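You operate a simulated robot arm through the tools that you are given. There is no shell and no other tool.

Carry out the task below with a simulated two-armed robot. There is one attempt and no reset: what you move stays moved.

JOB
Finish the pull test on the clamped green strap, sort it and log the lot.
Fine: the load dial stands at the test card's load; reset the display once, then one pull; clamp free; peg the number of pieces in the good tray.

It is judged by the outcome, as a careful person would: the job done as asked, and still so three seconds after it is handed in. It fails if anything else is knocked over, pushed out of place, dropped, spilled or broken.

ROBOT AND FRAMES
Two 7-joint arms with fingered hands on one trunk that stands fixed in place. Base frame: the origin is at the foot of the trunk, x ahead of it, y to its left, z up. Readings come in cm, degrees, newtons and seconds.
The left shoulder is at [6, 13.8, 92.2], the right one opposite. With the tool pointing down near the work surface each hand reaches from about 40 to 92 cm from the base axis, measured 20 degrees to its own side. Payload 4 kg a hand.
Tool frame (each hand has its own): the origin (TCP) lies between the finger pads and is the grasp point; the fingertips stand 3.6 cm ahead of it; z points along the fingers, y is the line along which they close. The gripper opens to 12 cm. The gripper's body begins 4.2 cm behind the TCP. The gripper is a hand of 5 fingers: y runs from the thumb to the fingers, the wrist lies at [-1.5, -10.9, -20] in the tool frame.
Orientation is that of the tool frame in the base frame, as a unit quaternion [w, x, y, z]. With the fingers straight down and the wrist toward the robot, the tool's x, y and z point along [0, 1, 0], [1, 0, 0] and [0, 0, -1] of the base frame.

CONTROLS
- The arms move only by the tool send_rows. It takes "left_deltas", "right_deltas" or both (then of equal length, played together; a hand with none holds still); each is a list of rows, each a list of 6 numbers: the shift along the base's x, y, z in cm, then the turn, a rotation vector about the base's x, y, z in rad. In form: [[dx, dy, dz, wx, wy, wz], ...]. A call has 1 to 20 rows; each row is the pose to reach, as a shift and turn from the pose commanded when the call began. A row lasts 0.2 s, in which the tool goes at most 5 cm and 8.6 degrees; a call with a longer step from one row to the next is refused whole. Where a pose cannot be reached the arm comes as near as it can. A force on the tool above 40 N (or 10 N above the force at the start of the call, whichever is more), or a blocked arm, ends the call early, and 0.2 s more pass. In this call time passes only in rows, and 0.2 s behind the last. The reply holds the time, the measured pose of the TCP, the force on the tool along the base axes, the opening and the grip force, in the units named above and with some noise, with the torque about the TCP (base axes, N m) and any sound that the robot's microphone picked up.
- Cameras (640 x 400 px; columns grow to the right, rows downward): "scene" is now at [5.32, -2.54, 156.47]; the picture's right is [-0.29, -0.96, 0.00], its down [-0.58, 0.17, -0.80] and it looks along [0.76, -0.23, -0.60] (base axes); focal length 361 px, centre (320, 200). "left" rides on the left gripper at [-6.9, -7.9, -13.1] in its tool frame; the picture's right is [-0.78, -0.29, 0.55], its down [0.55, -0.73, 0.40] and it looks along [0.29, 0.61, 0.74] (tool axes); focal length 222 px, centre (320, 200). "right" rides on the right gripper at [6.9, -7.9, -13.1] in its tool frame; the picture's right is [-0.78, 0.29, -0.55], its down [-0.55, -0.73, 0.40] and it looks along [-0.29, 0.61, 0.74] (tool axes); focal length 222 px, centre (320, 200). There is no depth. A picture from a camera that has moved, and an enlarged one, comes with that camera's place and axes in the base frame and with its lens.
- camera(camera): a new picture of that camera. The clock stands still meanwhile.
- raise_lower(by): slides the trunk up (or, below 0, down) by that many cm; the arms and the scene camera ride with it, the base frame stays. It gives what a move gives, with no picture.
- finger_targets(index, middle, ring, little, thumb_bend, thumb_turn, hand): sets how far each is bent, from 0 (flat) to 100 (curled in); at 30 the hand is open as for a grip, at 70 the pads meet at the TCP. One left out holds its place. A second passes; each finger stops where it meets its share of the squeeze, and holds until it gets a number again. It is the only way to open and close the hand. It gives what a move gives, with no picture; readings hold the bend of each and the force on index, middle, ring, little, thumb and palm. thumb_turn goes from beside the hand (0) to across from the fingers (100), as for a grip.
- head_to(pan, tilt): turns the head with the scene camera to pan (to the left, within 86 degrees either way) and tilt (down, from -29 to 69), counted from straight ahead of the robot. It gives what a move gives.
- zoom(camera, box): a new picture of the part [left, top, right, bottom] of that camera's present view, enlarged. The clock stands still meanwhile.
- job_done(): hands the job in; it is judged then, once.

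Nothing tells you positions but the pictures and the camera data. Unless the task says otherwise, let go and move clear before handing in.

The tools are called after "Request:" as name(argument=value, ...) on one line, values as JSON. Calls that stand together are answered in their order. send_rows: Moves the arms, as the interface text tells. Its arguments: {"type":"object","properties":{"left_deltas":{"type":"array","items":{"type":"array","items":{"type":"number"}}},"right_deltas":{"type":"array","items":{"type":"array","items":{"type":"number"}}}},"required":[]} The other tools are called the same way: raise_lower (by) slides the trunk up or down; finger_targets (index, middle, ring, little, thumb_bend, thumb_turn, hand) moves the fingers one by one; head_to (pan, tilt) turns the head that bears the scene camera; camera (camera) takes a picture; zoom (camera, box) takes an enlarged picture of a part of a camera's view; job_done () hands the job in.

At the start:

```text
clock: 0.0
left_position: [51.88, 11.12, 121.06]
left_tcp_rot: [0.0, 0.707, 0.707, 0.0]
left_ft_force: [1.1, -0.4, -0.1]
left_torque: [0.0, -0.02, 0.0]
left_gripper_width: 11.99
left_grip_force: 0.1
left_shape: jaw
left_bend: [30.0, 30.0, 30.0, 30.0, 30.0, 97.0]
left_finger forces: [0.0, 0.0, 0.0, 0.1, 0.0, 0.0]
right_position: [43.53, -30.08, 129.3]
right_tcp_rot: [-0.001, 0.707, 0.707, 0.001]
right_ft_force: [0.4, -0.4, -0.4]
right_torque: [0.03, -0.01, 0.01]
right_gripper_width: 11.99
right_grip_force: 0.1
right_shape: jaw
right_bend: [30.0, 30.0, 30.0, 30.0, 30.0, 97.0]
right_finger forces: [0.0, 0.0, 0.1, 0.0, 0.0, 0.1]
trunk travel left (down, up): [-50.0, 9.0]
head pan, tilt: [-16.7, 37.2]
```

scene: 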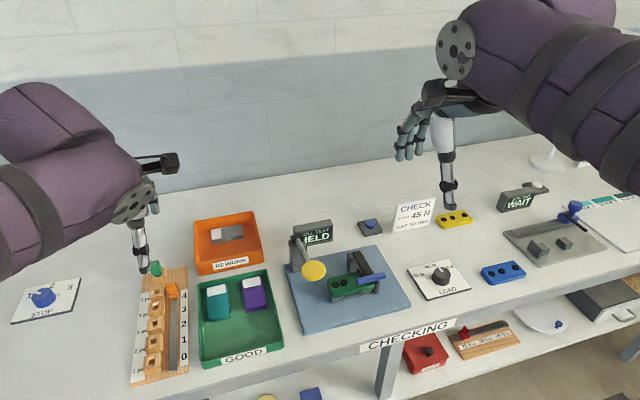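
right: 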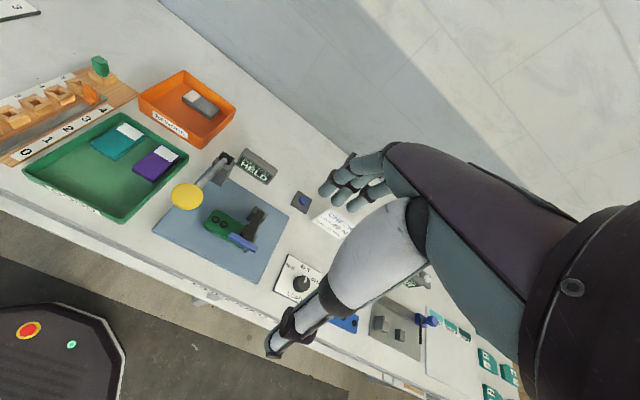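
left: 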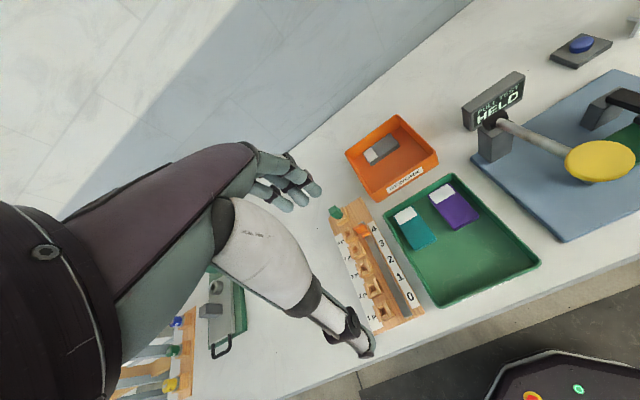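

I see a test bench: a peg rack on the left, a green GOOD tray, an orange REWORK tray, a pull tester with a green strap in a clamp, a load dial, a test card, and a display reading HELD. I'll zoom in on each part before moving anything.

Request:
zoom(camera="scene", box=[380, 180, 500, 310])

Request:
zoom(camera="scene", box=[270, 210, 420, 340])

Request:
zoom(camera="scene", box=[120, 200, 280, 390])

Request:
zoom(camera="scene", box=[490, 160, 640, 290])

Request:
zoom(camera="scene", box=[360, 290, 580, 400])

```text
3.08 times, centred on (440, 245) of scene
camera zoom: at [5.32, -2.54, 156.47], right [-0.29, -0.96, 0.0], down [-0.58, 0.17, -0.8], along [0.76, -0.23, -0.6], focal length 1111 px, centre (-49, 62)
```

zoom: 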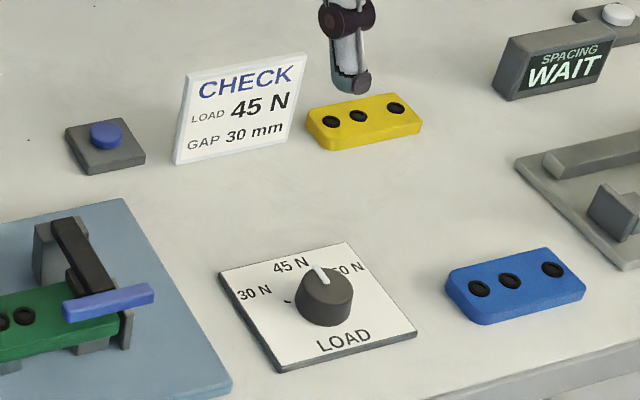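

```text
3.08 times, centred on (345, 275) of scene
camera zoom: at [5.32, -2.54, 156.47], right [-0.29, -0.96, 0.0], down [-0.58, 0.17, -0.8], along [0.76, -0.23, -0.6], focal length 1111 px, centre (243, -31)
```

zoom: 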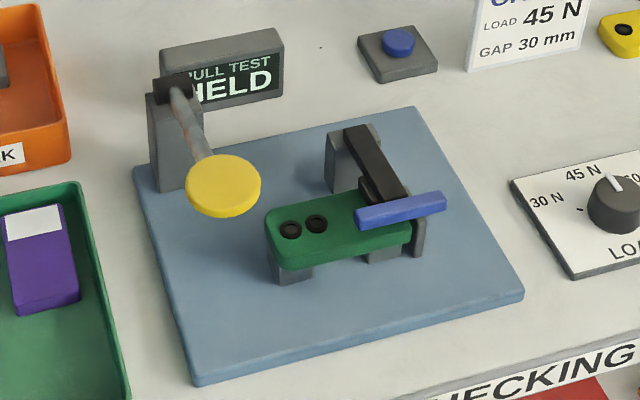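

```text
2.11 times, centred on (200, 295) of scene
camera zoom: at [5.32, -2.54, 156.47], right [-0.29, -0.96, 0.0], down [-0.58, 0.17, -0.8], along [0.76, -0.23, -0.6], focal length 760 px, centre (573, 0)
```

zoom: 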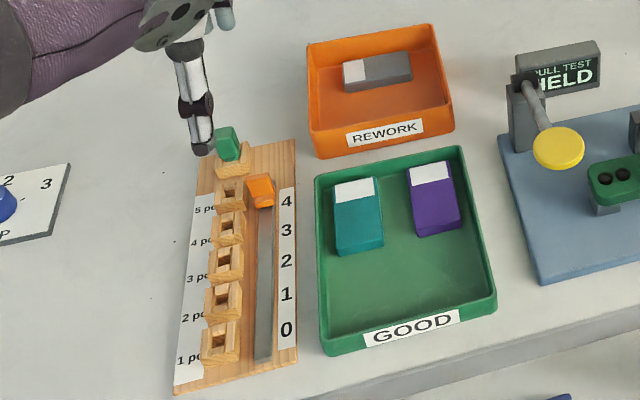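

```text
3.08 times, centred on (565, 225) of scene
camera zoom: at [5.32, -2.54, 156.47], right [-0.29, -0.96, 0.0], down [-0.58, 0.17, -0.8], along [0.76, -0.23, -0.6], focal length 1111 px, centre (-434, 123)
```

zoom: 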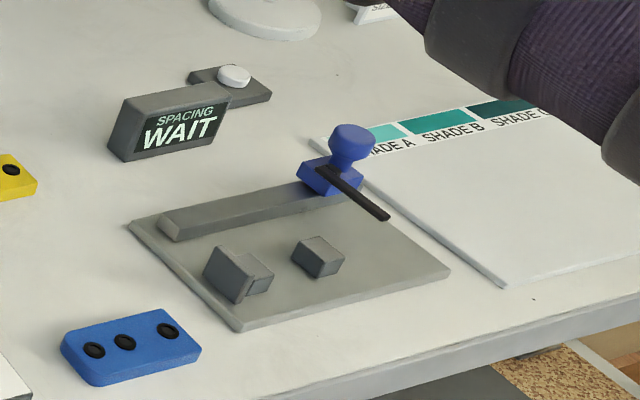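

```text
2.91 times, centred on (470, 345) of scene
camera zoom: at [5.32, -2.54, 156.47], right [-0.29, -0.96, 0.0], down [-0.58, 0.17, -0.8], along [0.76, -0.23, -0.6], focal length 1051 px, centre (-116, -222)
```

zoom: 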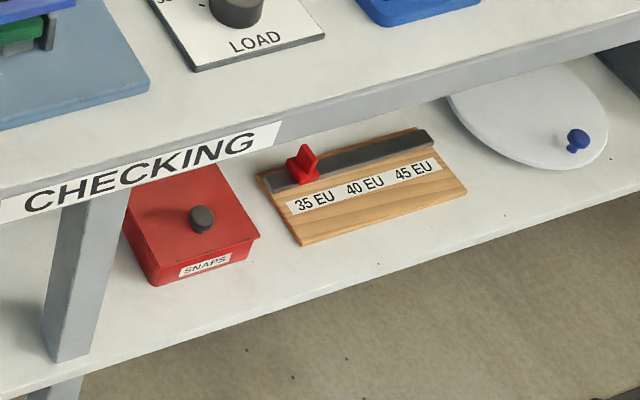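

The card reads LOAD 45 N, and the display still shows an old HELD. I'll look around with the head and zoom in on the rack labels, dial and lever before acting.

Request:
head_to(pan=30, tilt=45)

Request:
camera(camera="scene")

Request:
zoom(camera="left", box=[320, 180, 440, 340])

Request:
zoom(camera="left", box=[440, 20, 640, 220])

Request:
zoom(camera="right", box=[150, 130, 350, 310])

```text
clock: 1.1
left_position: [51.92, 11.03, 121.09]
left_tcp_rot: [0.0, 0.707, 0.707, 0.0]
left_ft_force: [-1.4, -0.1, -0.8]
left_torque: [0.01, -0.01, 0.02]
left_gripper_width: 12.01
left_grip_force: 0.1
left_shape: jaw
left_bend: [30.0, 30.0, 30.0, 30.0, 30.0, 97.0]
left_finger forces: [0.0, 0.0, 0.1, 0.0, 0.1, 0.1]
right_position: [43.38, -29.96, 129.23]
right_tcp_rot: [0.0, 0.707, 0.707, 0.0]
right_ft_force: [-1.1, -0.1, -0.2]
right_torque: [-0.02, 0.0, 0.04]
right_gripper_width: 11.99
right_grip_force: 0.2
right_shape: jaw
right_bend: [30.0, 30.0, 30.0, 30.0, 30.0, 97.0]
right_finger forces: [0.0, 0.1, 0.1, 0.1, 0.0, 0.1]
trunk travel left (down, up): [-50.0, 9.0]
head pan, tilt: [30.0, 45.0]
```

```text
taken
camera scene: at [4.06, 4.01, 155.32], right [0.5, -0.87, 0.0], down [-0.61, -0.35, -0.71], along [0.61, 0.35, -0.71], focal length 361 px, centre (320, 200)
```

scene: 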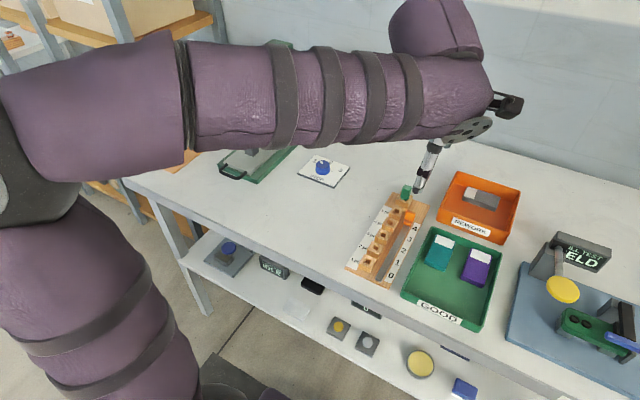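

```text
2.50 times, centred on (380, 260) of left
camera zoom: at [44.03, 4.09, 134.09], right [-0.29, -0.78, -0.55], down [-0.73, 0.55, -0.4], along [0.61, 0.29, -0.74], focal length 555 px, centre (170, 50)
```

zoom: 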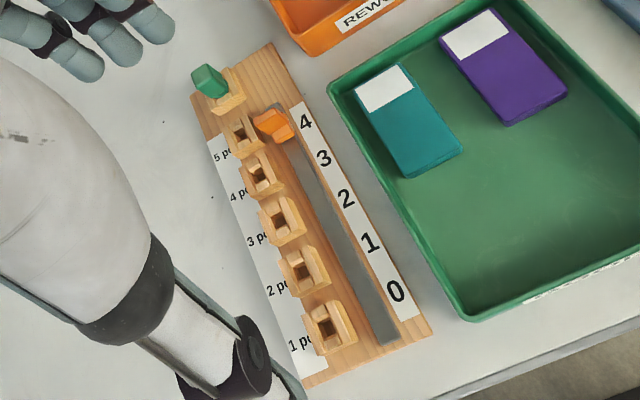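

```text
2.00 times, centred on (540, 120) of left
camera zoom: at [44.03, 4.09, 134.09], right [-0.29, -0.78, -0.55], down [-0.73, 0.55, -0.4], along [0.61, 0.29, -0.74], focal length 444 px, centre (-120, 360)
```

zoom: 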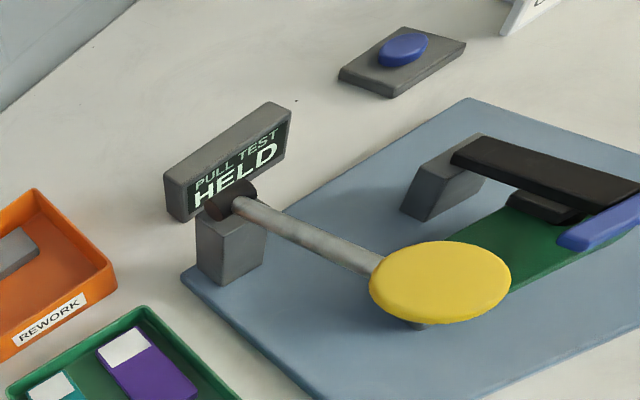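

```text
2.22 times, centred on (250, 220) of right
camera zoom: at [35.57, -23.14, 142.41], right [0.29, -0.78, 0.55], down [-0.73, -0.55, -0.4], along [0.61, -0.29, -0.74], focal length 494 px, centre (476, 156)
```

zoom: 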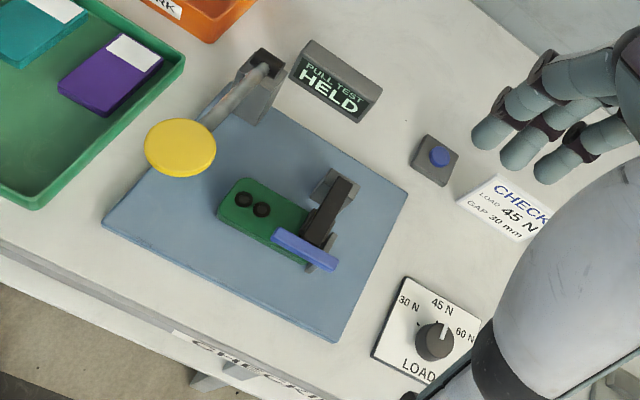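

The rack has sockets for 1 to 5 pcs with the green peg parked at the top. I'll look at the rest of the room and take a closer look at the dial.

Request:
head_to(pan=-50, tilt=45)

Request:
camera(camera="scene")

Request:
zoom(camera="right", box=[270, 250, 350, 310])

Request:
head_to(pan=-10, tilt=55)

Request:
camera(camera="scene")

```text
clock: 2.7
left_position: [51.84, 11.02, 120.92]
left_tcp_rot: [0.0, 0.707, 0.707, 0.0]
left_ft_force: [-0.8, -1.1, 0.5]
left_torque: [-0.01, -0.01, -0.03]
left_gripper_width: 11.96
left_grip_force: 0.1
left_shape: jaw
left_bend: [30.0, 30.0, 30.0, 30.0, 30.0, 97.0]
left_finger forces: [0.0, 0.0, 0.0, 0.0, 0.0, 0.0]
right_position: [43.52, -30.04, 129.31]
right_tcp_rot: [0.0, 0.707, 0.707, 0.0]
right_ft_force: [-0.3, -0.4, 0.4]
right_torque: [0.0, -0.01, 0.0]
right_gripper_width: 11.97
right_grip_force: 0.0
right_shape: jaw
right_bend: [30.0, 30.0, 30.0, 30.0, 30.0, 97.0]
right_finger forces: [0.1, 0.0, 0.1, 0.0, 0.0, 0.1]
trunk travel left (down, up): [-50.0, 9.0]
head pan, tilt: [-50.0, 45.0]
```

```text
taken
camera scene: at [2.24, -6.28, 155.32], right [-0.77, -0.64, 0.0], down [-0.45, 0.54, -0.71], along [0.45, -0.54, -0.71], focal length 361 px, centre (320, 200)
```

scene: 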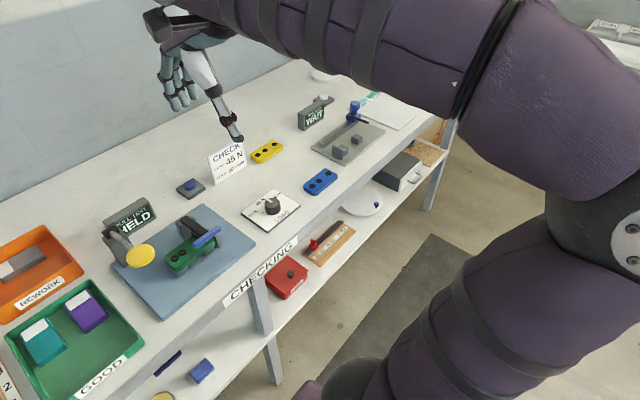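

```text
6.67 times, centred on (310, 280) of right
camera zoom: at [35.57, -23.14, 142.41], right [0.29, -0.78, 0.55], down [-0.73, -0.55, -0.4], along [0.61, -0.29, -0.74], focal length 1481 px, centre (387, -333)
```

zoom: 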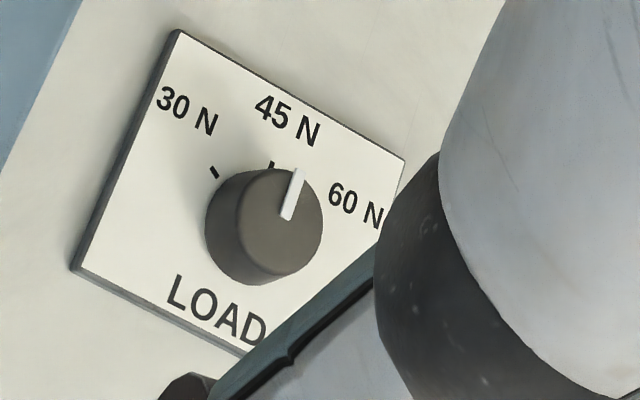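

```text
clock: 3.7
left_position: [51.89, 11.1, 121.09]
left_tcp_rot: [0.0, 0.707, 0.707, 0.001]
left_ft_force: [-0.1, 0.8, 0.2]
left_torque: [0.0, 0.0, 0.03]
left_gripper_width: 12.0
left_grip_force: 0.1
left_shape: jaw
left_bend: [30.0, 30.0, 30.0, 30.0, 30.0, 97.0]
left_finger forces: [0.1, 0.0, 0.0, 0.0, 0.0, 0.0]
right_position: [43.44, -29.94, 129.34]
right_tcp_rot: [0.0, 0.707, 0.707, 0.0]
right_ft_force: [0.6, 0.0, -0.8]
right_torque: [-0.02, -0.02, 0.01]
right_gripper_width: 11.98
right_grip_force: 0.0
right_shape: jaw
right_bend: [30.0, 30.0, 30.0, 30.0, 30.0, 97.0]
right_finger forces: [0.0, 0.1, 0.0, 0.0, 0.0, 0.0]
trunk travel left (down, up): [-50.0, 9.0]
head pan, tilt: [-10.0, 55.0]
```

```text
taken
camera scene: at [4.11, -1.31, 153.98], right [-0.17, -0.98, 0.0], down [-0.81, 0.14, -0.57], along [0.56, -0.1, -0.82], focal length 361 px, centre (320, 200)
```

scene: 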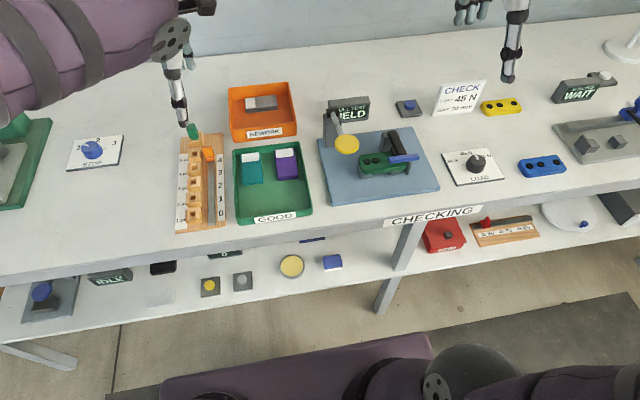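

Everything I need is visible from this head pose: dial, blue reset button, lever with yellow pad, clamp, trays and rack. I'll take detailed zooms here, then again with the trunk raised, so I can triangulate positions.

Request:
zoom(camera="scene", box=[430, 130, 520, 186])

Request:
zoom(camera="scene", box=[310, 90, 450, 178])

Request:
zoom(camera="scene", box=[320, 130, 440, 205])

Request:
zoom(camera="scene", box=[160, 120, 240, 240])

Request:
zoom(camera="scene", box=[220, 75, 330, 230])

Request:
raise_lower(by=9)

```text
7.11 times, centred on (475, 158) of scene
camera zoom: at [4.11, -1.31, 153.98], right [-0.17, -0.98, 0.0], down [-0.81, 0.14, -0.57], along [0.56, -0.1, -0.82], focal length 2568 px, centre (-782, 499)
```

zoom: 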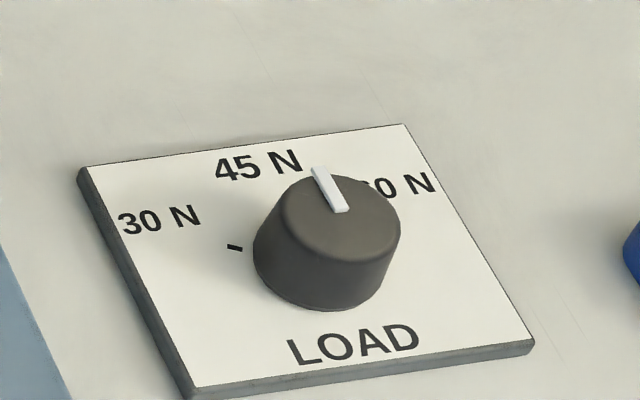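

```text
4.55 times, centred on (380, 134) of scene
camera zoom: at [4.11, -1.31, 153.98], right [-0.17, -0.98, 0.0], down [-0.81, 0.14, -0.57], along [0.56, -0.1, -0.82], focal length 1642 px, centre (47, 500)
```

zoom: 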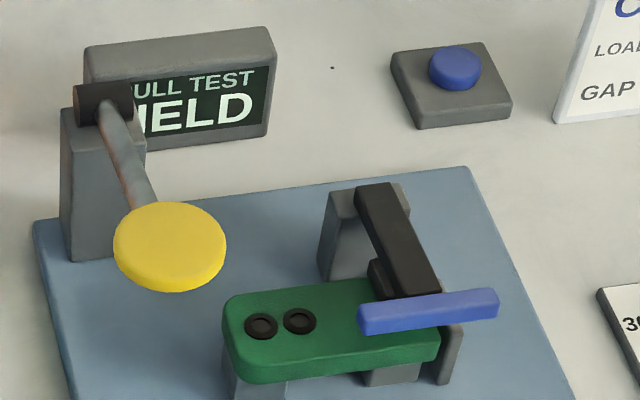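

```text
5.33 times, centred on (380, 168) of scene
camera zoom: at [4.11, -1.31, 153.98], right [-0.17, -0.98, 0.0], down [-0.81, 0.14, -0.57], along [0.56, -0.1, -0.82], focal length 1926 px, centre (0, 373)
```

zoom: 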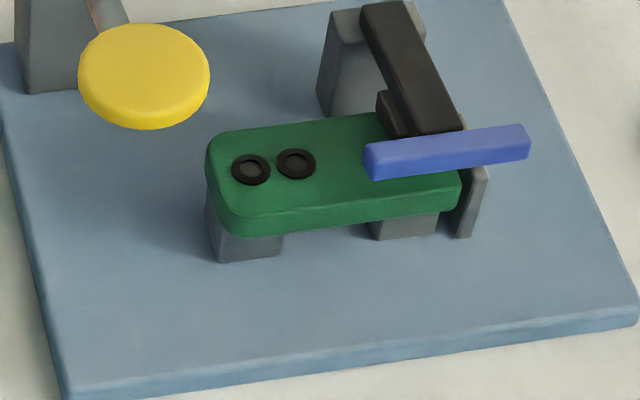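

```text
3.33 times, centred on (200, 180) of scene
camera zoom: at [4.11, -1.31, 153.98], right [-0.17, -0.98, 0.0], down [-0.81, 0.14, -0.57], along [0.56, -0.1, -0.82], focal length 1204 px, centre (720, 267)
```

zoom: 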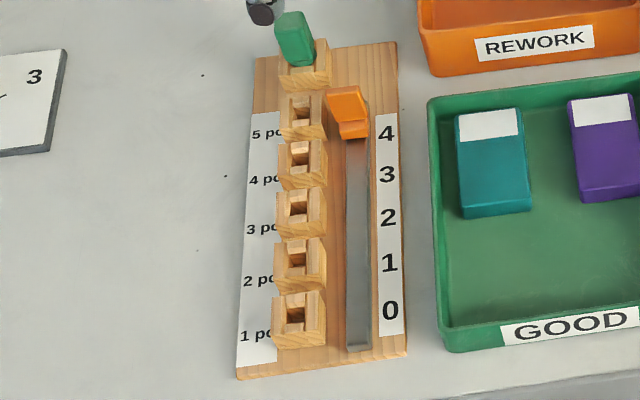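

```text
2.58 times, centred on (275, 152) of scene
camera zoom: at [4.11, -1.31, 153.98], right [-0.17, -0.98, 0.0], down [-0.81, 0.14, -0.57], along [0.56, -0.1, -0.82], focal length 932 px, centre (436, 323)
```

zoom: 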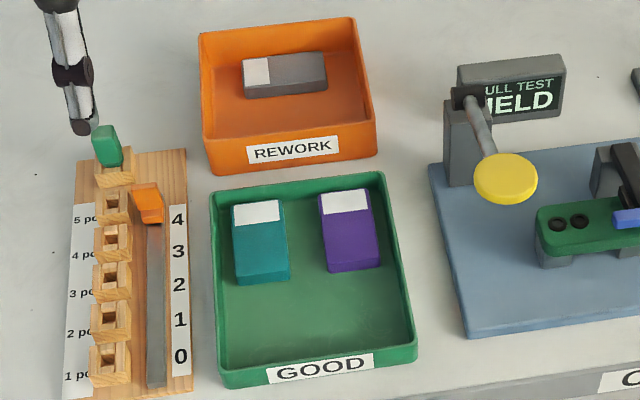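

```text
clock: 5.0
left_position: [51.86, 11.07, 130.12]
left_tcp_rot: [0.0, 0.707, 0.707, 0.0]
left_ft_force: [0.1, -0.5, -0.6]
left_torque: [-0.02, 0.01, 0.02]
left_gripper_width: 11.97
left_grip_force: 0.2
left_shape: jaw
left_bend: [30.0, 30.0, 30.0, 30.0, 30.0, 97.0]
left_finger forces: [0.1, 0.1, 0.0, 0.1, 0.0, 0.0]
right_position: [43.51, -30.03, 138.35]
right_tcp_rot: [0.0, 0.707, 0.707, 0.0]
right_ft_force: [-0.3, 0.2, -0.2]
right_torque: [-0.04, 0.03, 0.0]
right_gripper_width: 11.97
right_grip_force: 0.0
right_shape: jaw
right_bend: [30.0, 30.0, 30.0, 30.0, 30.0, 97.0]
right_finger forces: [0.0, 0.0, 0.1, 0.1, 0.1, 0.0]
trunk travel left (down, up): [-59.0, 0.0]
head pan, tilt: [-10.0, 55.0]
```

The trunk is now 9 cm higher. I'm taking matching pictures for triangulation.

Request:
camera(camera="scene")

Request:
zoom(camera="scene", box=[420, 130, 510, 186])

Request:
zoom(camera="scene", box=[310, 90, 450, 178])

Request:
zoom(camera="scene", box=[320, 130, 440, 205])

Request:
zoom(camera="scene", box=[160, 120, 240, 240])

Request:
zoom(camera="scene", box=[220, 75, 330, 230])

```text
taken
camera scene: at [4.12, -1.31, 162.97], right [-0.17, -0.98, 0.0], down [-0.81, 0.14, -0.57], along [0.56, -0.1, -0.82], focal length 361 px, centre (320, 200)
```

scene: 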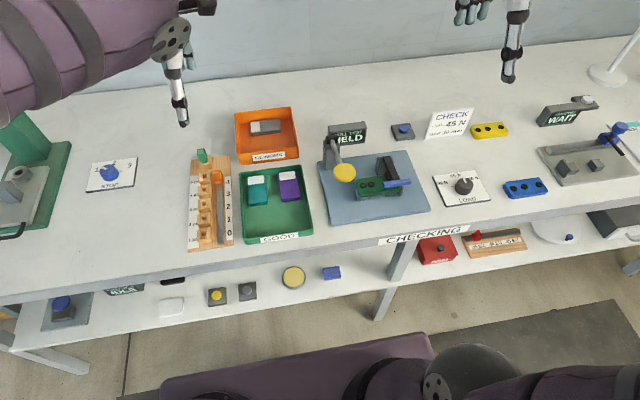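

```text
7.11 times, centred on (465, 158) of scene
camera zoom: at [4.12, -1.31, 162.97], right [-0.17, -0.98, 0.0], down [-0.81, 0.14, -0.57], along [0.56, -0.1, -0.82], focal length 2568 px, centre (-711, 499)
```

zoom: 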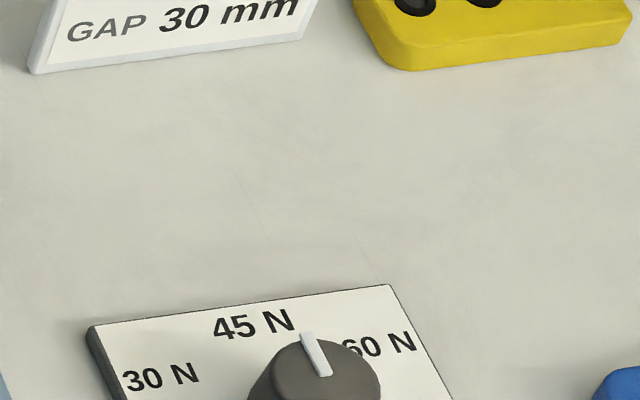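

```text
4.55 times, centred on (380, 134) of scene
camera zoom: at [4.12, -1.31, 162.97], right [-0.17, -0.98, 0.0], down [-0.81, 0.14, -0.57], along [0.56, -0.1, -0.82], focal length 1642 px, centre (47, 500)
```

zoom: 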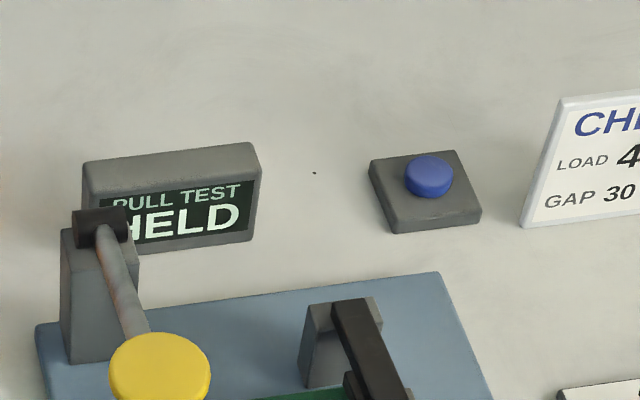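

```text
5.33 times, centred on (380, 168) of scene
camera zoom: at [4.12, -1.31, 162.97], right [-0.17, -0.98, 0.0], down [-0.81, 0.14, -0.57], along [0.56, -0.1, -0.82], focal length 1926 px, centre (0, 373)
```

zoom: 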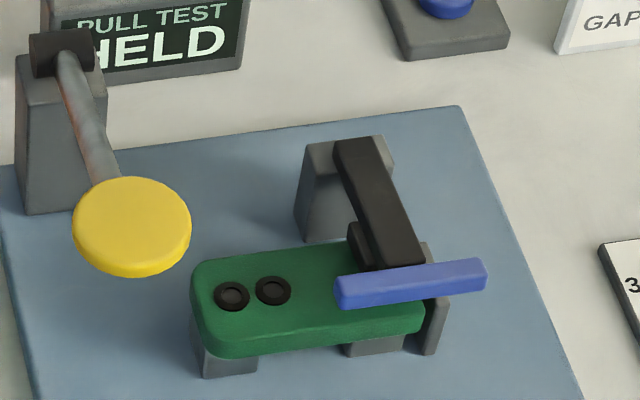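

```text
3.33 times, centred on (200, 180) of scene
camera zoom: at [4.12, -1.31, 162.97], right [-0.17, -0.98, 0.0], down [-0.81, 0.14, -0.57], along [0.56, -0.1, -0.82], focal length 1204 px, centre (720, 267)
```

zoom: 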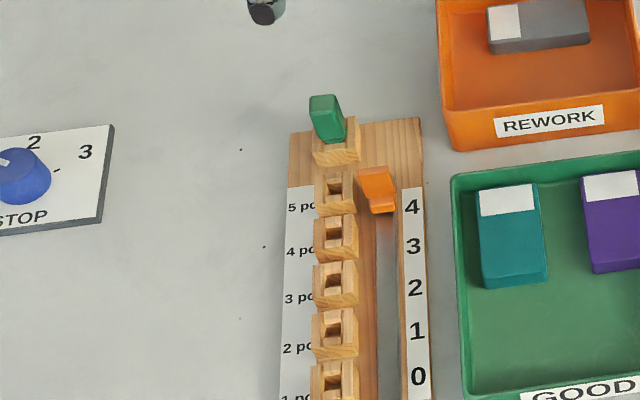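

```text
2.58 times, centred on (275, 152) of scene
camera zoom: at [4.12, -1.31, 162.97], right [-0.17, -0.98, 0.0], down [-0.81, 0.14, -0.57], along [0.56, -0.1, -0.82], focal length 932 px, centre (436, 323)
```

zoom: 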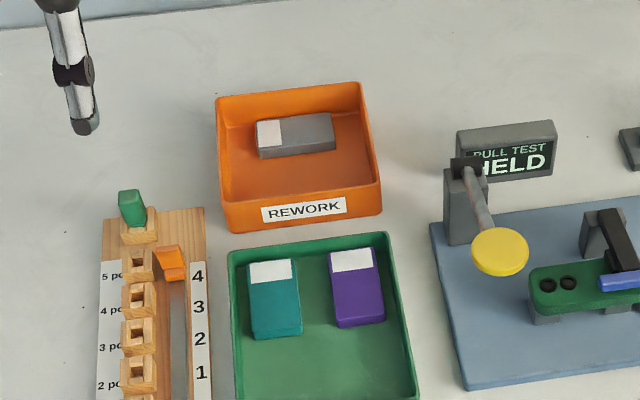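

The dial pointer seems to point straight ahead, which is the 45 N mark, but I need to be sure. I'll zoom hard on the dial, clamp and button from this height.

Request:
zoom(camera="scene", box=[430, 165, 494, 205])

Request:
zoom(camera="scene", box=[350, 145, 430, 205])

Request:
zoom(camera="right", box=[250, 220, 370, 310])

Request:
camera(camera="left")

Request:
camera(camera="right")

```text
10.00 times, centred on (462, 185) of scene
camera zoom: at [4.12, -1.31, 162.97], right [-0.17, -0.98, 0.0], down [-0.81, 0.14, -0.57], along [0.56, -0.1, -0.82], focal length 3612 px, centre (-1100, 350)
```

zoom: 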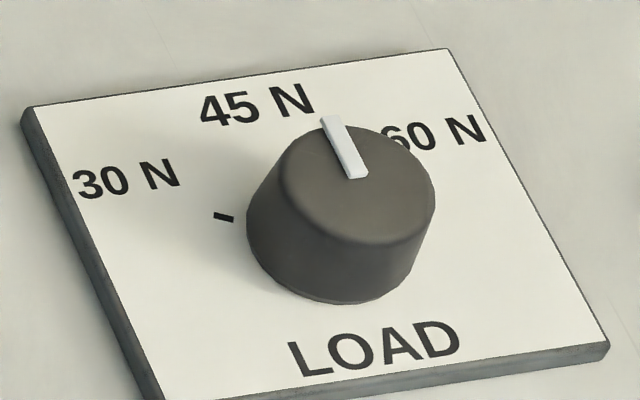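

```text
6.67 times, centred on (390, 175) of scene
camera zoom: at [4.12, -1.31, 162.97], right [-0.17, -0.98, 0.0], down [-0.81, 0.14, -0.57], along [0.56, -0.1, -0.82], focal length 2408 px, centre (-147, 367)
```

zoom: 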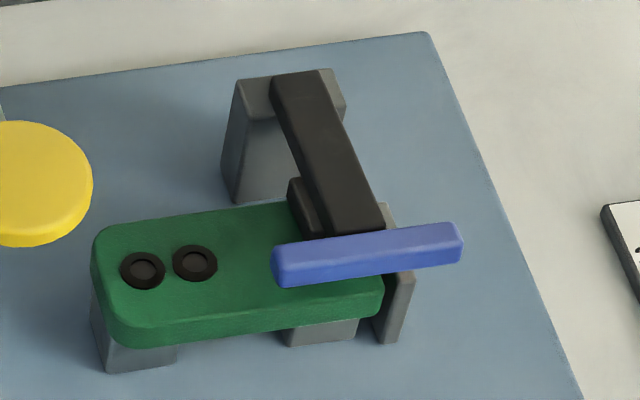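

```text
4.44 times, centred on (310, 265) of right
camera zoom: at [35.58, -23.14, 151.4], right [0.29, -0.78, 0.55], down [-0.74, -0.55, -0.4], along [0.61, -0.29, -0.74], focal length 987 px, centre (364, -89)
```

zoom: 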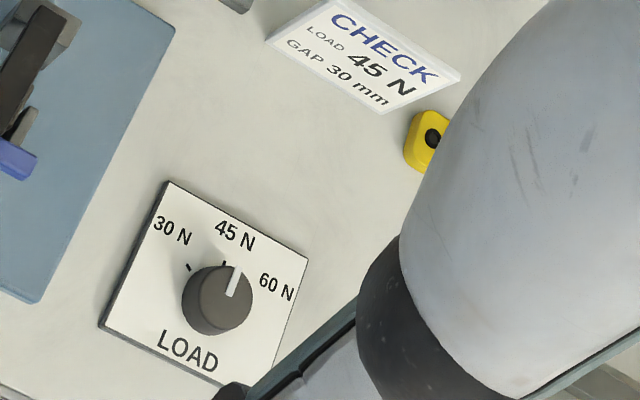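

```text
taken
camera left: at [44.05, 4.09, 143.08], right [-0.29, -0.78, -0.55], down [-0.73, 0.55, -0.4], along [0.61, 0.29, -0.74], focal length 222 px, centre (320, 200)
```

left: 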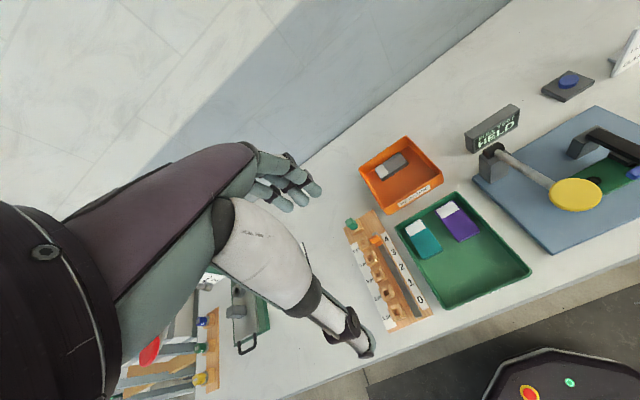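

```text
taken
camera right: at [35.58, -23.14, 151.4], right [0.29, -0.78, 0.55], down [-0.74, -0.55, -0.4], along [0.61, -0.29, -0.74], focal length 222 px, centre (320, 200)
```

right: 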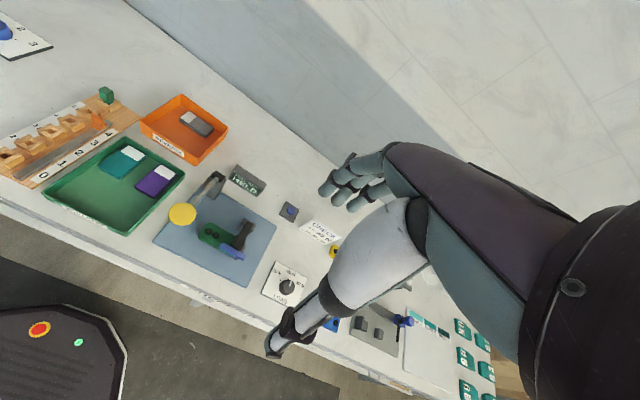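

The dial pointer lines up with 45 N to within about 2°, so the dial can stay as it is. The table is near z≈85 cm and the blue reset button near (77, -39, 88). I'll close the right hand's fingers and bring it above the button to check.

Request:
finger_targets(hand="right", index=70, middle=70, ring=70, little=70, thumb_bend=70, thumb_turn=100)

Request:
send_rows(right_deltas=[[3, -1, -2, 0, 0, 0], [6, -2, -5, 0, 0, 0], [9, -3, -8, 0, 0, 0], [12, -4, -11, 0, 0, 0], [15, -5, -14, 0, 0, 0], [18, -6, -17, 0, 0, 0], [21, -7, -20, 0, 0, 0], [24, -8, -23, 0, 0, 0], [27, -8.5, -26, 0, 0, 0], [30, -9, -29, 0, 0, 0], [32, -9, -32, 0, 0, 0]])

Request:
camera(camera="right")

Request:
camera(camera="scene")

```text
clock: 6.0
left_position: [51.95, 10.96, 130.1]
left_tcp_rot: [0.0, 0.707, 0.707, 0.0]
left_ft_force: [0.4, -0.4, -0.6]
left_torque: [-0.03, -0.01, 0.0]
left_gripper_width: 11.98
left_grip_force: 0.2
left_shape: jaw
left_bend: [30.0, 30.0, 30.0, 30.0, 30.0, 97.0]
left_finger forces: [0.0, 0.1, 0.1, 0.1, 0.1, 0.0]
right_position: [43.43, -29.94, 138.36]
right_tcp_rot: [0.0, 0.707, 0.707, 0.0]
right_ft_force: [0.0, 0.1, -0.5]
right_torque: [0.03, -0.01, 0.03]
right_gripper_width: 0.18
right_grip_force: 0.0
right_shape: fingers
right_bend: [70.0, 70.0, 70.0, 70.0, 70.0, 100.0]
right_finger forces: [0.0, 0.0, 0.0, 0.0, 0.0, 0.0]
trunk travel left (down, up): [-59.0, 0.0]
head pan, tilt: [-10.0, 55.0]
```

```text
clock: 8.4
left_position: [52.1, 11.01, 129.95]
left_tcp_rot: [0.001, 0.708, 0.706, 0.0]
left_ft_force: [0.4, -0.4, 0.0]
left_torque: [0.0, -0.01, -0.01]
left_gripper_width: 11.97
left_grip_force: 0.1
left_shape: jaw
left_bend: [30.0, 30.0, 30.0, 30.0, 30.0, 97.0]
left_finger forces: [0.0, 0.0, 0.0, 0.0, 0.0, 0.0]
right_position: [75.54, -39.04, 106.25]
right_tcp_rot: [0.001, 0.708, 0.707, 0.0]
right_ft_force: [0.0, 0.0, -0.5]
right_torque: [0.04, 0.01, 0.0]
right_gripper_width: 0.14
right_grip_force: 0.0
right_shape: fingers
right_bend: [70.0, 70.0, 70.0, 70.0, 70.0, 100.0]
right_finger forces: [0.1, 0.0, 0.1, 0.0, 0.0, 0.0]
trunk travel left (down, up): [-59.0, 0.0]
head pan, tilt: [-10.0, 55.0]
```

```text
taken
camera right: at [67.69, -32.14, 119.3], right [0.29, -0.78, 0.55], down [-0.73, -0.55, -0.4], along [0.61, -0.29, -0.74], focal length 222 px, centre (320, 200)
```

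right: 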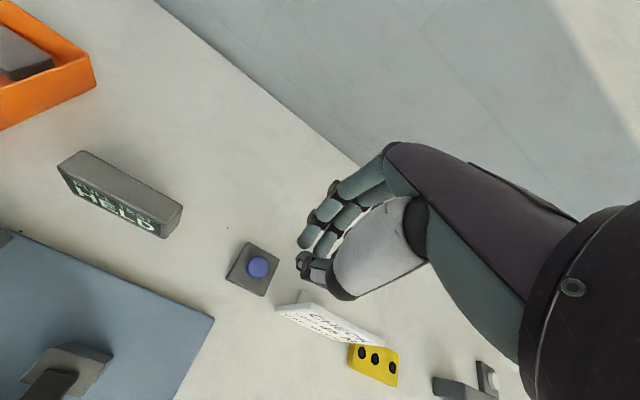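

```text
taken
camera scene: at [4.22, -1.31, 162.98], right [-0.17, -0.98, 0.0], down [-0.81, 0.14, -0.57], along [0.56, -0.1, -0.82], focal length 361 px, centre (320, 200)
```

scene: 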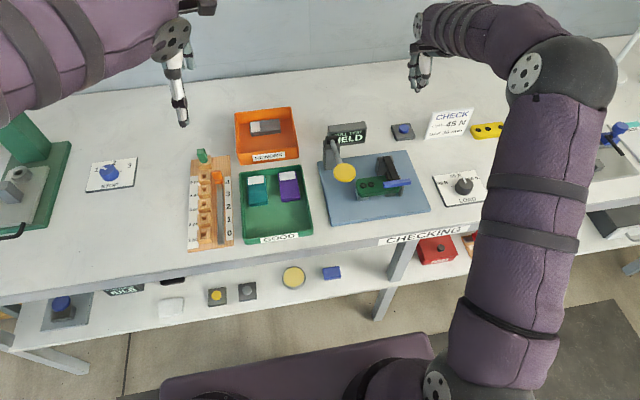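

The right hand is about 18 cm above the reset button, which I place at about (77.2, -39.3). I'll zoom in on the fingertips to see which part will touch first.

Request:
zoom(camera="right", box=[220, 140, 440, 310])

Request:
zoom(camera="scene", box=[370, 30, 490, 150])

```text
2.35 times, centred on (330, 225) of right
camera zoom: at [67.69, -32.14, 119.3], right [0.29, -0.78, 0.55], down [-0.73, -0.55, -0.4], along [0.61, -0.29, -0.74], focal length 523 px, centre (296, 141)
```

zoom: 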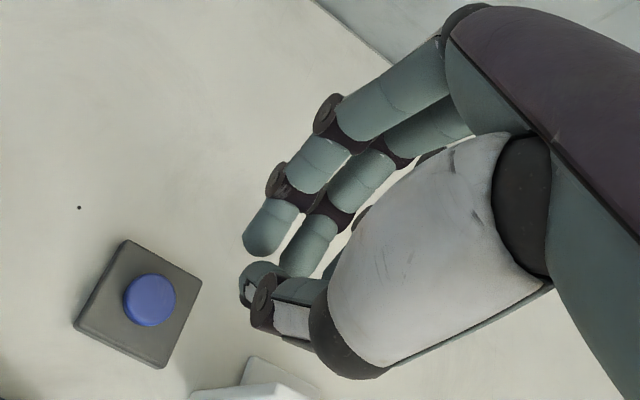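

```text
3.33 times, centred on (430, 90) of scene
camera zoom: at [4.22, -1.31, 162.98], right [-0.17, -0.98, 0.0], down [-0.81, 0.14, -0.57], along [0.56, -0.1, -0.82], focal length 1204 px, centre (-47, 567)
```

zoom: 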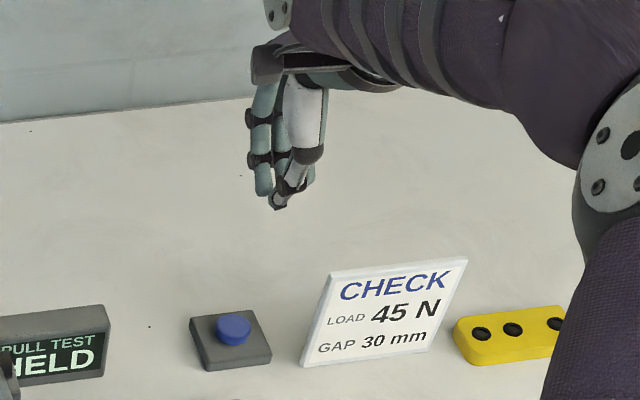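

The fingertips will come down clear of the card. I'll move over the button and descend to about 2 cm above it.

Request:
send_rows(right_deltas=[[0.8, 0.1, -3, 0, 0, 0], [1.6, 0.2, -6, 0, 0, 0], [1.6, 0.2, -9, 0, 0, 0], [1.6, 0.2, -11.5, 0, 0, 0]])

Request:
zoom(camera="right", box=[220, 140, 440, 310])

Request:
zoom(camera="scene", box=[340, 60, 480, 160])

```text
clock: 9.4
left_position: [51.92, 11.01, 130.0]
left_tcp_rot: [0.0, 0.707, 0.707, -0.001]
left_ft_force: [-0.1, -0.9, 0.7]
left_torque: [0.05, 0.0, 0.01]
left_gripper_width: 11.98
left_grip_force: 0.2
left_shape: jaw
left_bend: [30.0, 30.0, 30.0, 30.0, 30.0, 97.0]
left_finger forces: [0.0, 0.0, 0.1, 0.1, 0.1, 0.0]
right_position: [77.03, -38.88, 94.78]
right_tcp_rot: [0.0, 0.707, 0.707, 0.0]
right_ft_force: [0.5, -0.1, 0.4]
right_torque: [0.04, 0.03, 0.02]
right_gripper_width: 0.12
right_grip_force: 0.0
right_shape: fingers
right_bend: [70.0, 70.0, 70.0, 70.0, 70.0, 100.0]
right_finger forces: [0.1, 0.0, 0.0, 0.0, 0.1, 0.0]
trunk travel left (down, up): [-59.0, 0.0]
head pan, tilt: [-10.0, 55.0]
```

```text
2.35 times, centred on (330, 225) of right
camera zoom: at [69.21, -32.03, 107.85], right [0.29, -0.79, 0.55], down [-0.74, -0.55, -0.4], along [0.61, -0.29, -0.74], focal length 523 px, centre (296, 141)
```

zoom: 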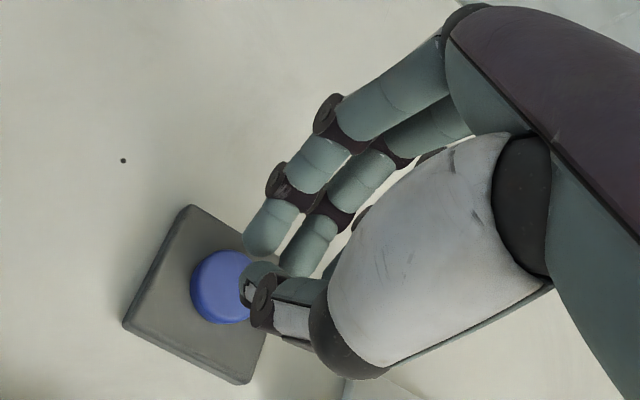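

```text
4.00 times, centred on (410, 110) of scene
camera zoom: at [4.16, -1.32, 162.98], right [-0.17, -0.98, 0.0], down [-0.81, 0.14, -0.57], along [0.56, -0.1, -0.82], focal length 1445 px, centre (-40, 560)
```

zoom: 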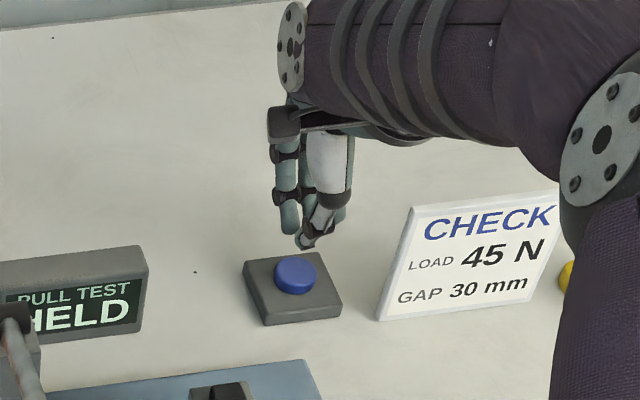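

The thumb tip is nearly over the button, about 3 cm up. I'll press slowly in small steps and watch the force and the display.

Request:
send_rows(right_deltas=[[0.5, -0.1, -0.8, 0, 0, 0], [0.5, -0.1, -1.6, 0, 0, 0], [0.5, -0.1, -2.2, 0, 0, 0], [0.5, -0.1, -2.6, 0, 0, 0]])

Request:
zoom(camera="right", box=[0, 100, 440, 375])

Request:
zoom(camera="scene", box=[340, 60, 480, 160])

```text
clock: 10.4
left_position: [51.98, 11.09, 130.13]
left_tcp_rot: [0.0, 0.707, 0.707, 0.0]
left_ft_force: [-0.4, 0.2, -0.8]
left_torque: [-0.01, -0.03, -0.03]
left_gripper_width: 11.96
left_grip_force: 0.1
left_shape: jaw
left_bend: [30.0, 30.0, 30.0, 30.0, 30.0, 97.0]
left_finger forces: [0.1, 0.0, 0.1, 0.0, 0.2, 0.0]
right_position: [77.59, -38.86, 92.27]
right_tcp_rot: [0.0, 0.707, 0.707, 0.0]
right_ft_force: [0.1, -0.2, 1.3]
right_torque: [-0.05, -0.03, -0.01]
right_gripper_width: 0.14
right_grip_force: 0.0
right_shape: fingers
right_bend: [70.0, 70.0, 70.0, 70.0, 70.0, 100.0]
right_finger forces: [0.0, 0.0, 0.0, 0.0, 0.0, 0.1]
trunk travel left (down, up): [-59.0, 0.0]
head pan, tilt: [-10.0, 55.0]
```

```text
1.45 times, centred on (220, 238) of right
camera zoom: at [69.66, -32.08, 105.3], right [0.29, -0.78, 0.55], down [-0.73, -0.55, -0.4], along [0.61, -0.29, -0.74], focal length 323 px, centre (466, 146)
```

zoom: 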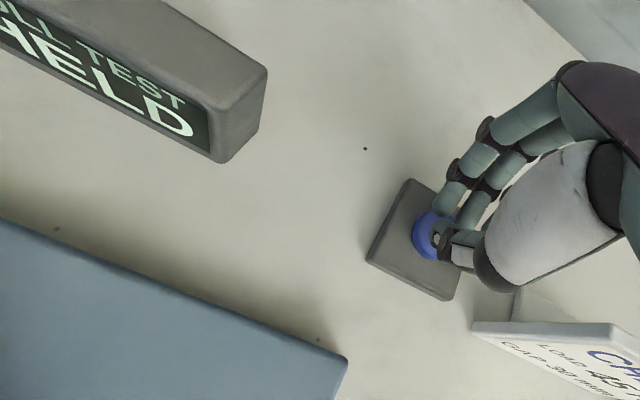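

```text
4.00 times, centred on (410, 110) of scene
camera zoom: at [4.11, -1.3, 162.98], right [-0.17, -0.98, 0.0], down [-0.81, 0.14, -0.57], along [0.56, -0.1, -0.82], focal length 1445 px, centre (-40, 560)
```

zoom: 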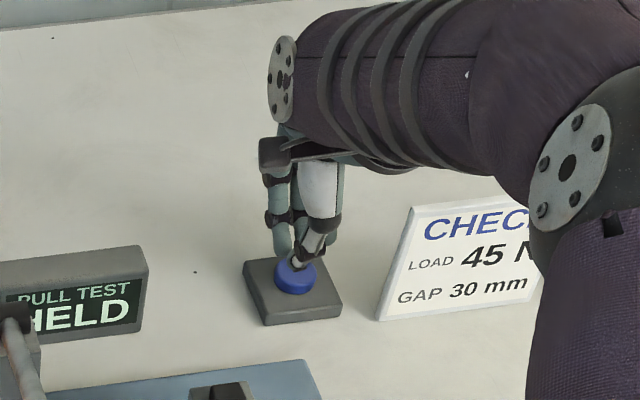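

The thumb tip is just touching, and the display still shows HELD. I'll press a few millimetres more.

Request:
send_rows(right_deltas=[[0, 0, -0.25, 0, 0, 0], [0, 0, -0.5, 0, 0, 0]])

Request:
zoom(camera="scene", box=[310, 60, 450, 160])

```text
clock: 11.0
left_position: [51.98, 10.95, 130.05]
left_tcp_rot: [0.0, 0.707, 0.707, 0.0]
left_ft_force: [0.5, 0.1, 0.1]
left_torque: [-0.04, 0.01, -0.01]
left_gripper_width: 12.0
left_grip_force: 0.2
left_shape: jaw
left_bend: [30.0, 30.0, 30.0, 30.0, 30.0, 97.0]
left_finger forces: [0.0, 0.0, 0.0, 0.0, 0.0, 0.0]
right_position: [77.51, -38.98, 91.69]
right_tcp_rot: [0.002, 0.707, 0.707, 0.0]
right_ft_force: [0.9, -0.1, -0.1]
right_torque: [0.0, -0.01, 0.02]
right_gripper_width: 0.16
right_grip_force: 0.1
right_shape: fingers
right_bend: [70.0, 70.0, 70.0, 70.0, 70.0, 100.0]
right_finger forces: [0.1, 0.1, 0.0, 0.0, 0.0, 0.0]
trunk travel left (down, up): [-59.0, 0.0]
head pan, tilt: [-10.0, 55.0]
```

```text
4.00 times, centred on (380, 110) of scene
camera zoom: at [4.13, -1.31, 162.98], right [-0.17, -0.98, 0.0], down [-0.81, 0.14, -0.57], along [0.56, -0.1, -0.82], focal length 1445 px, centre (80, 560)
```

zoom: 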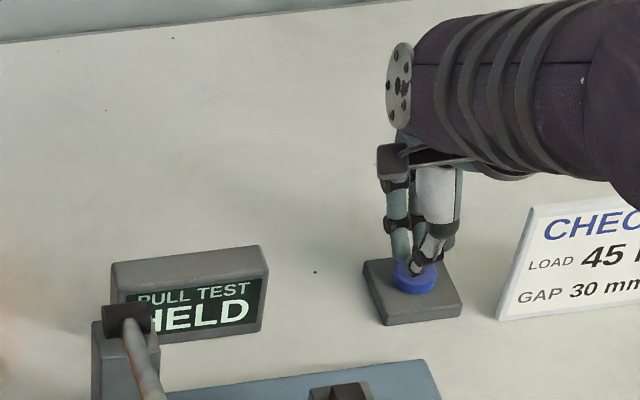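

There's no contact force yet, so the button top is slightly lower than I estimated. I'll keep pressing gently.

Request:
send_rows(right_deltas=[[0, 0, -0.25, 0, 0, 0], [0, 0, -0.5, 0, 0, 0]])

Request:
zoom(camera="scene", box=[310, 60, 450, 160])

```text
clock: 11.6
left_position: [51.96, 10.91, 129.93]
left_tcp_rot: [0.0, 0.707, 0.707, 0.001]
left_ft_force: [-1.4, -1.3, 0.2]
left_torque: [-0.06, 0.0, -0.01]
left_gripper_width: 11.97
left_grip_force: 0.0
left_shape: jaw
left_bend: [30.0, 30.0, 30.0, 30.0, 30.0, 97.0]
left_finger forces: [0.1, 0.0, 0.0, 0.0, 0.0, 0.0]
right_position: [77.55, -39.0, 91.34]
right_tcp_rot: [0.0, 0.707, 0.707, 0.0]
right_ft_force: [0.3, 0.4, -0.4]
right_torque: [0.02, 0.01, 0.01]
right_gripper_width: 0.15
right_grip_force: 0.2
right_shape: fingers
right_bend: [70.0, 70.0, 70.0, 70.0, 70.0, 100.0]
right_finger forces: [0.0, 0.1, 0.0, 0.0, 0.3, 0.0]
trunk travel left (down, up): [-59.0, 0.0]
head pan, tilt: [-10.0, 55.0]
```

```text
4.00 times, centred on (380, 110) of scene
camera zoom: at [4.12, -1.3, 162.98], right [-0.17, -0.98, 0.0], down [-0.81, 0.14, -0.57], along [0.56, -0.1, -0.82], focal length 1445 px, centre (80, 560)
```

zoom: 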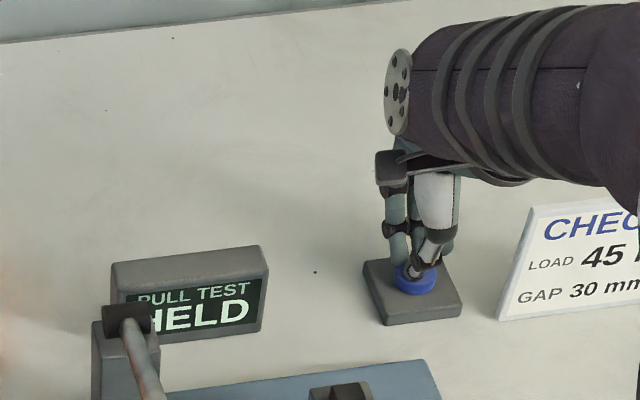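

Request:
send_rows(right_deltas=[[0, 0, -0.2, 0, 0, 0], [0, 0, -0.4, 0, 0, 0]])

Request:
zoom(camera="scene", box=[310, 60, 450, 160])

```text
clock: 12.2
left_position: [51.93, 11.13, 130.05]
left_tcp_rot: [0.0, 0.707, 0.707, 0.0]
left_ft_force: [0.5, -0.5, 0.6]
left_torque: [0.03, -0.03, -0.02]
left_gripper_width: 11.97
left_grip_force: 0.1
left_shape: jaw
left_bend: [30.0, 30.0, 30.0, 30.0, 30.0, 97.0]
left_finger forces: [0.1, 0.0, 0.0, 0.0, 0.0, 0.0]
right_position: [77.54, -38.81, 90.82]
right_tcp_rot: [0.0, 0.707, 0.707, 0.001]
right_ft_force: [0.2, 0.9, 2.9]
right_torque: [-0.01, 0.01, 0.01]
right_gripper_width: 0.13
right_grip_force: 1.2
right_shape: fingers
right_bend: [70.0, 70.0, 70.0, 70.0, 70.0, 100.0]
right_finger forces: [0.0, 0.1, 0.1, 0.0, 2.3, 0.1]
trunk travel left (down, up): [-59.0, 0.0]
head pan, tilt: [-10.0, 55.0]
heard: click
```

```text
4.00 times, centred on (380, 110) of scene
camera zoom: at [4.09, -1.29, 162.98], right [-0.17, -0.98, 0.0], down [-0.81, 0.14, -0.57], along [0.56, -0.1, -0.82], focal length 1445 px, centre (80, 560)
```

zoom: 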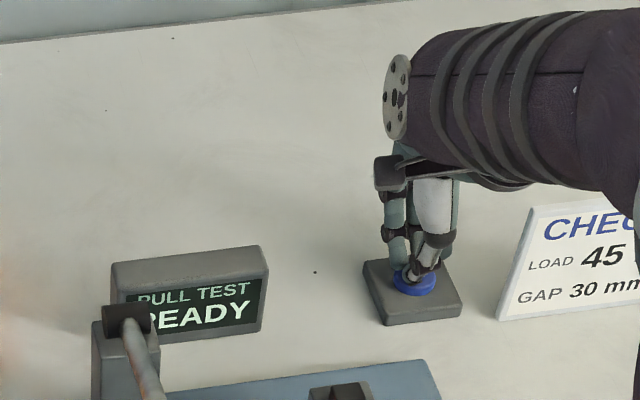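

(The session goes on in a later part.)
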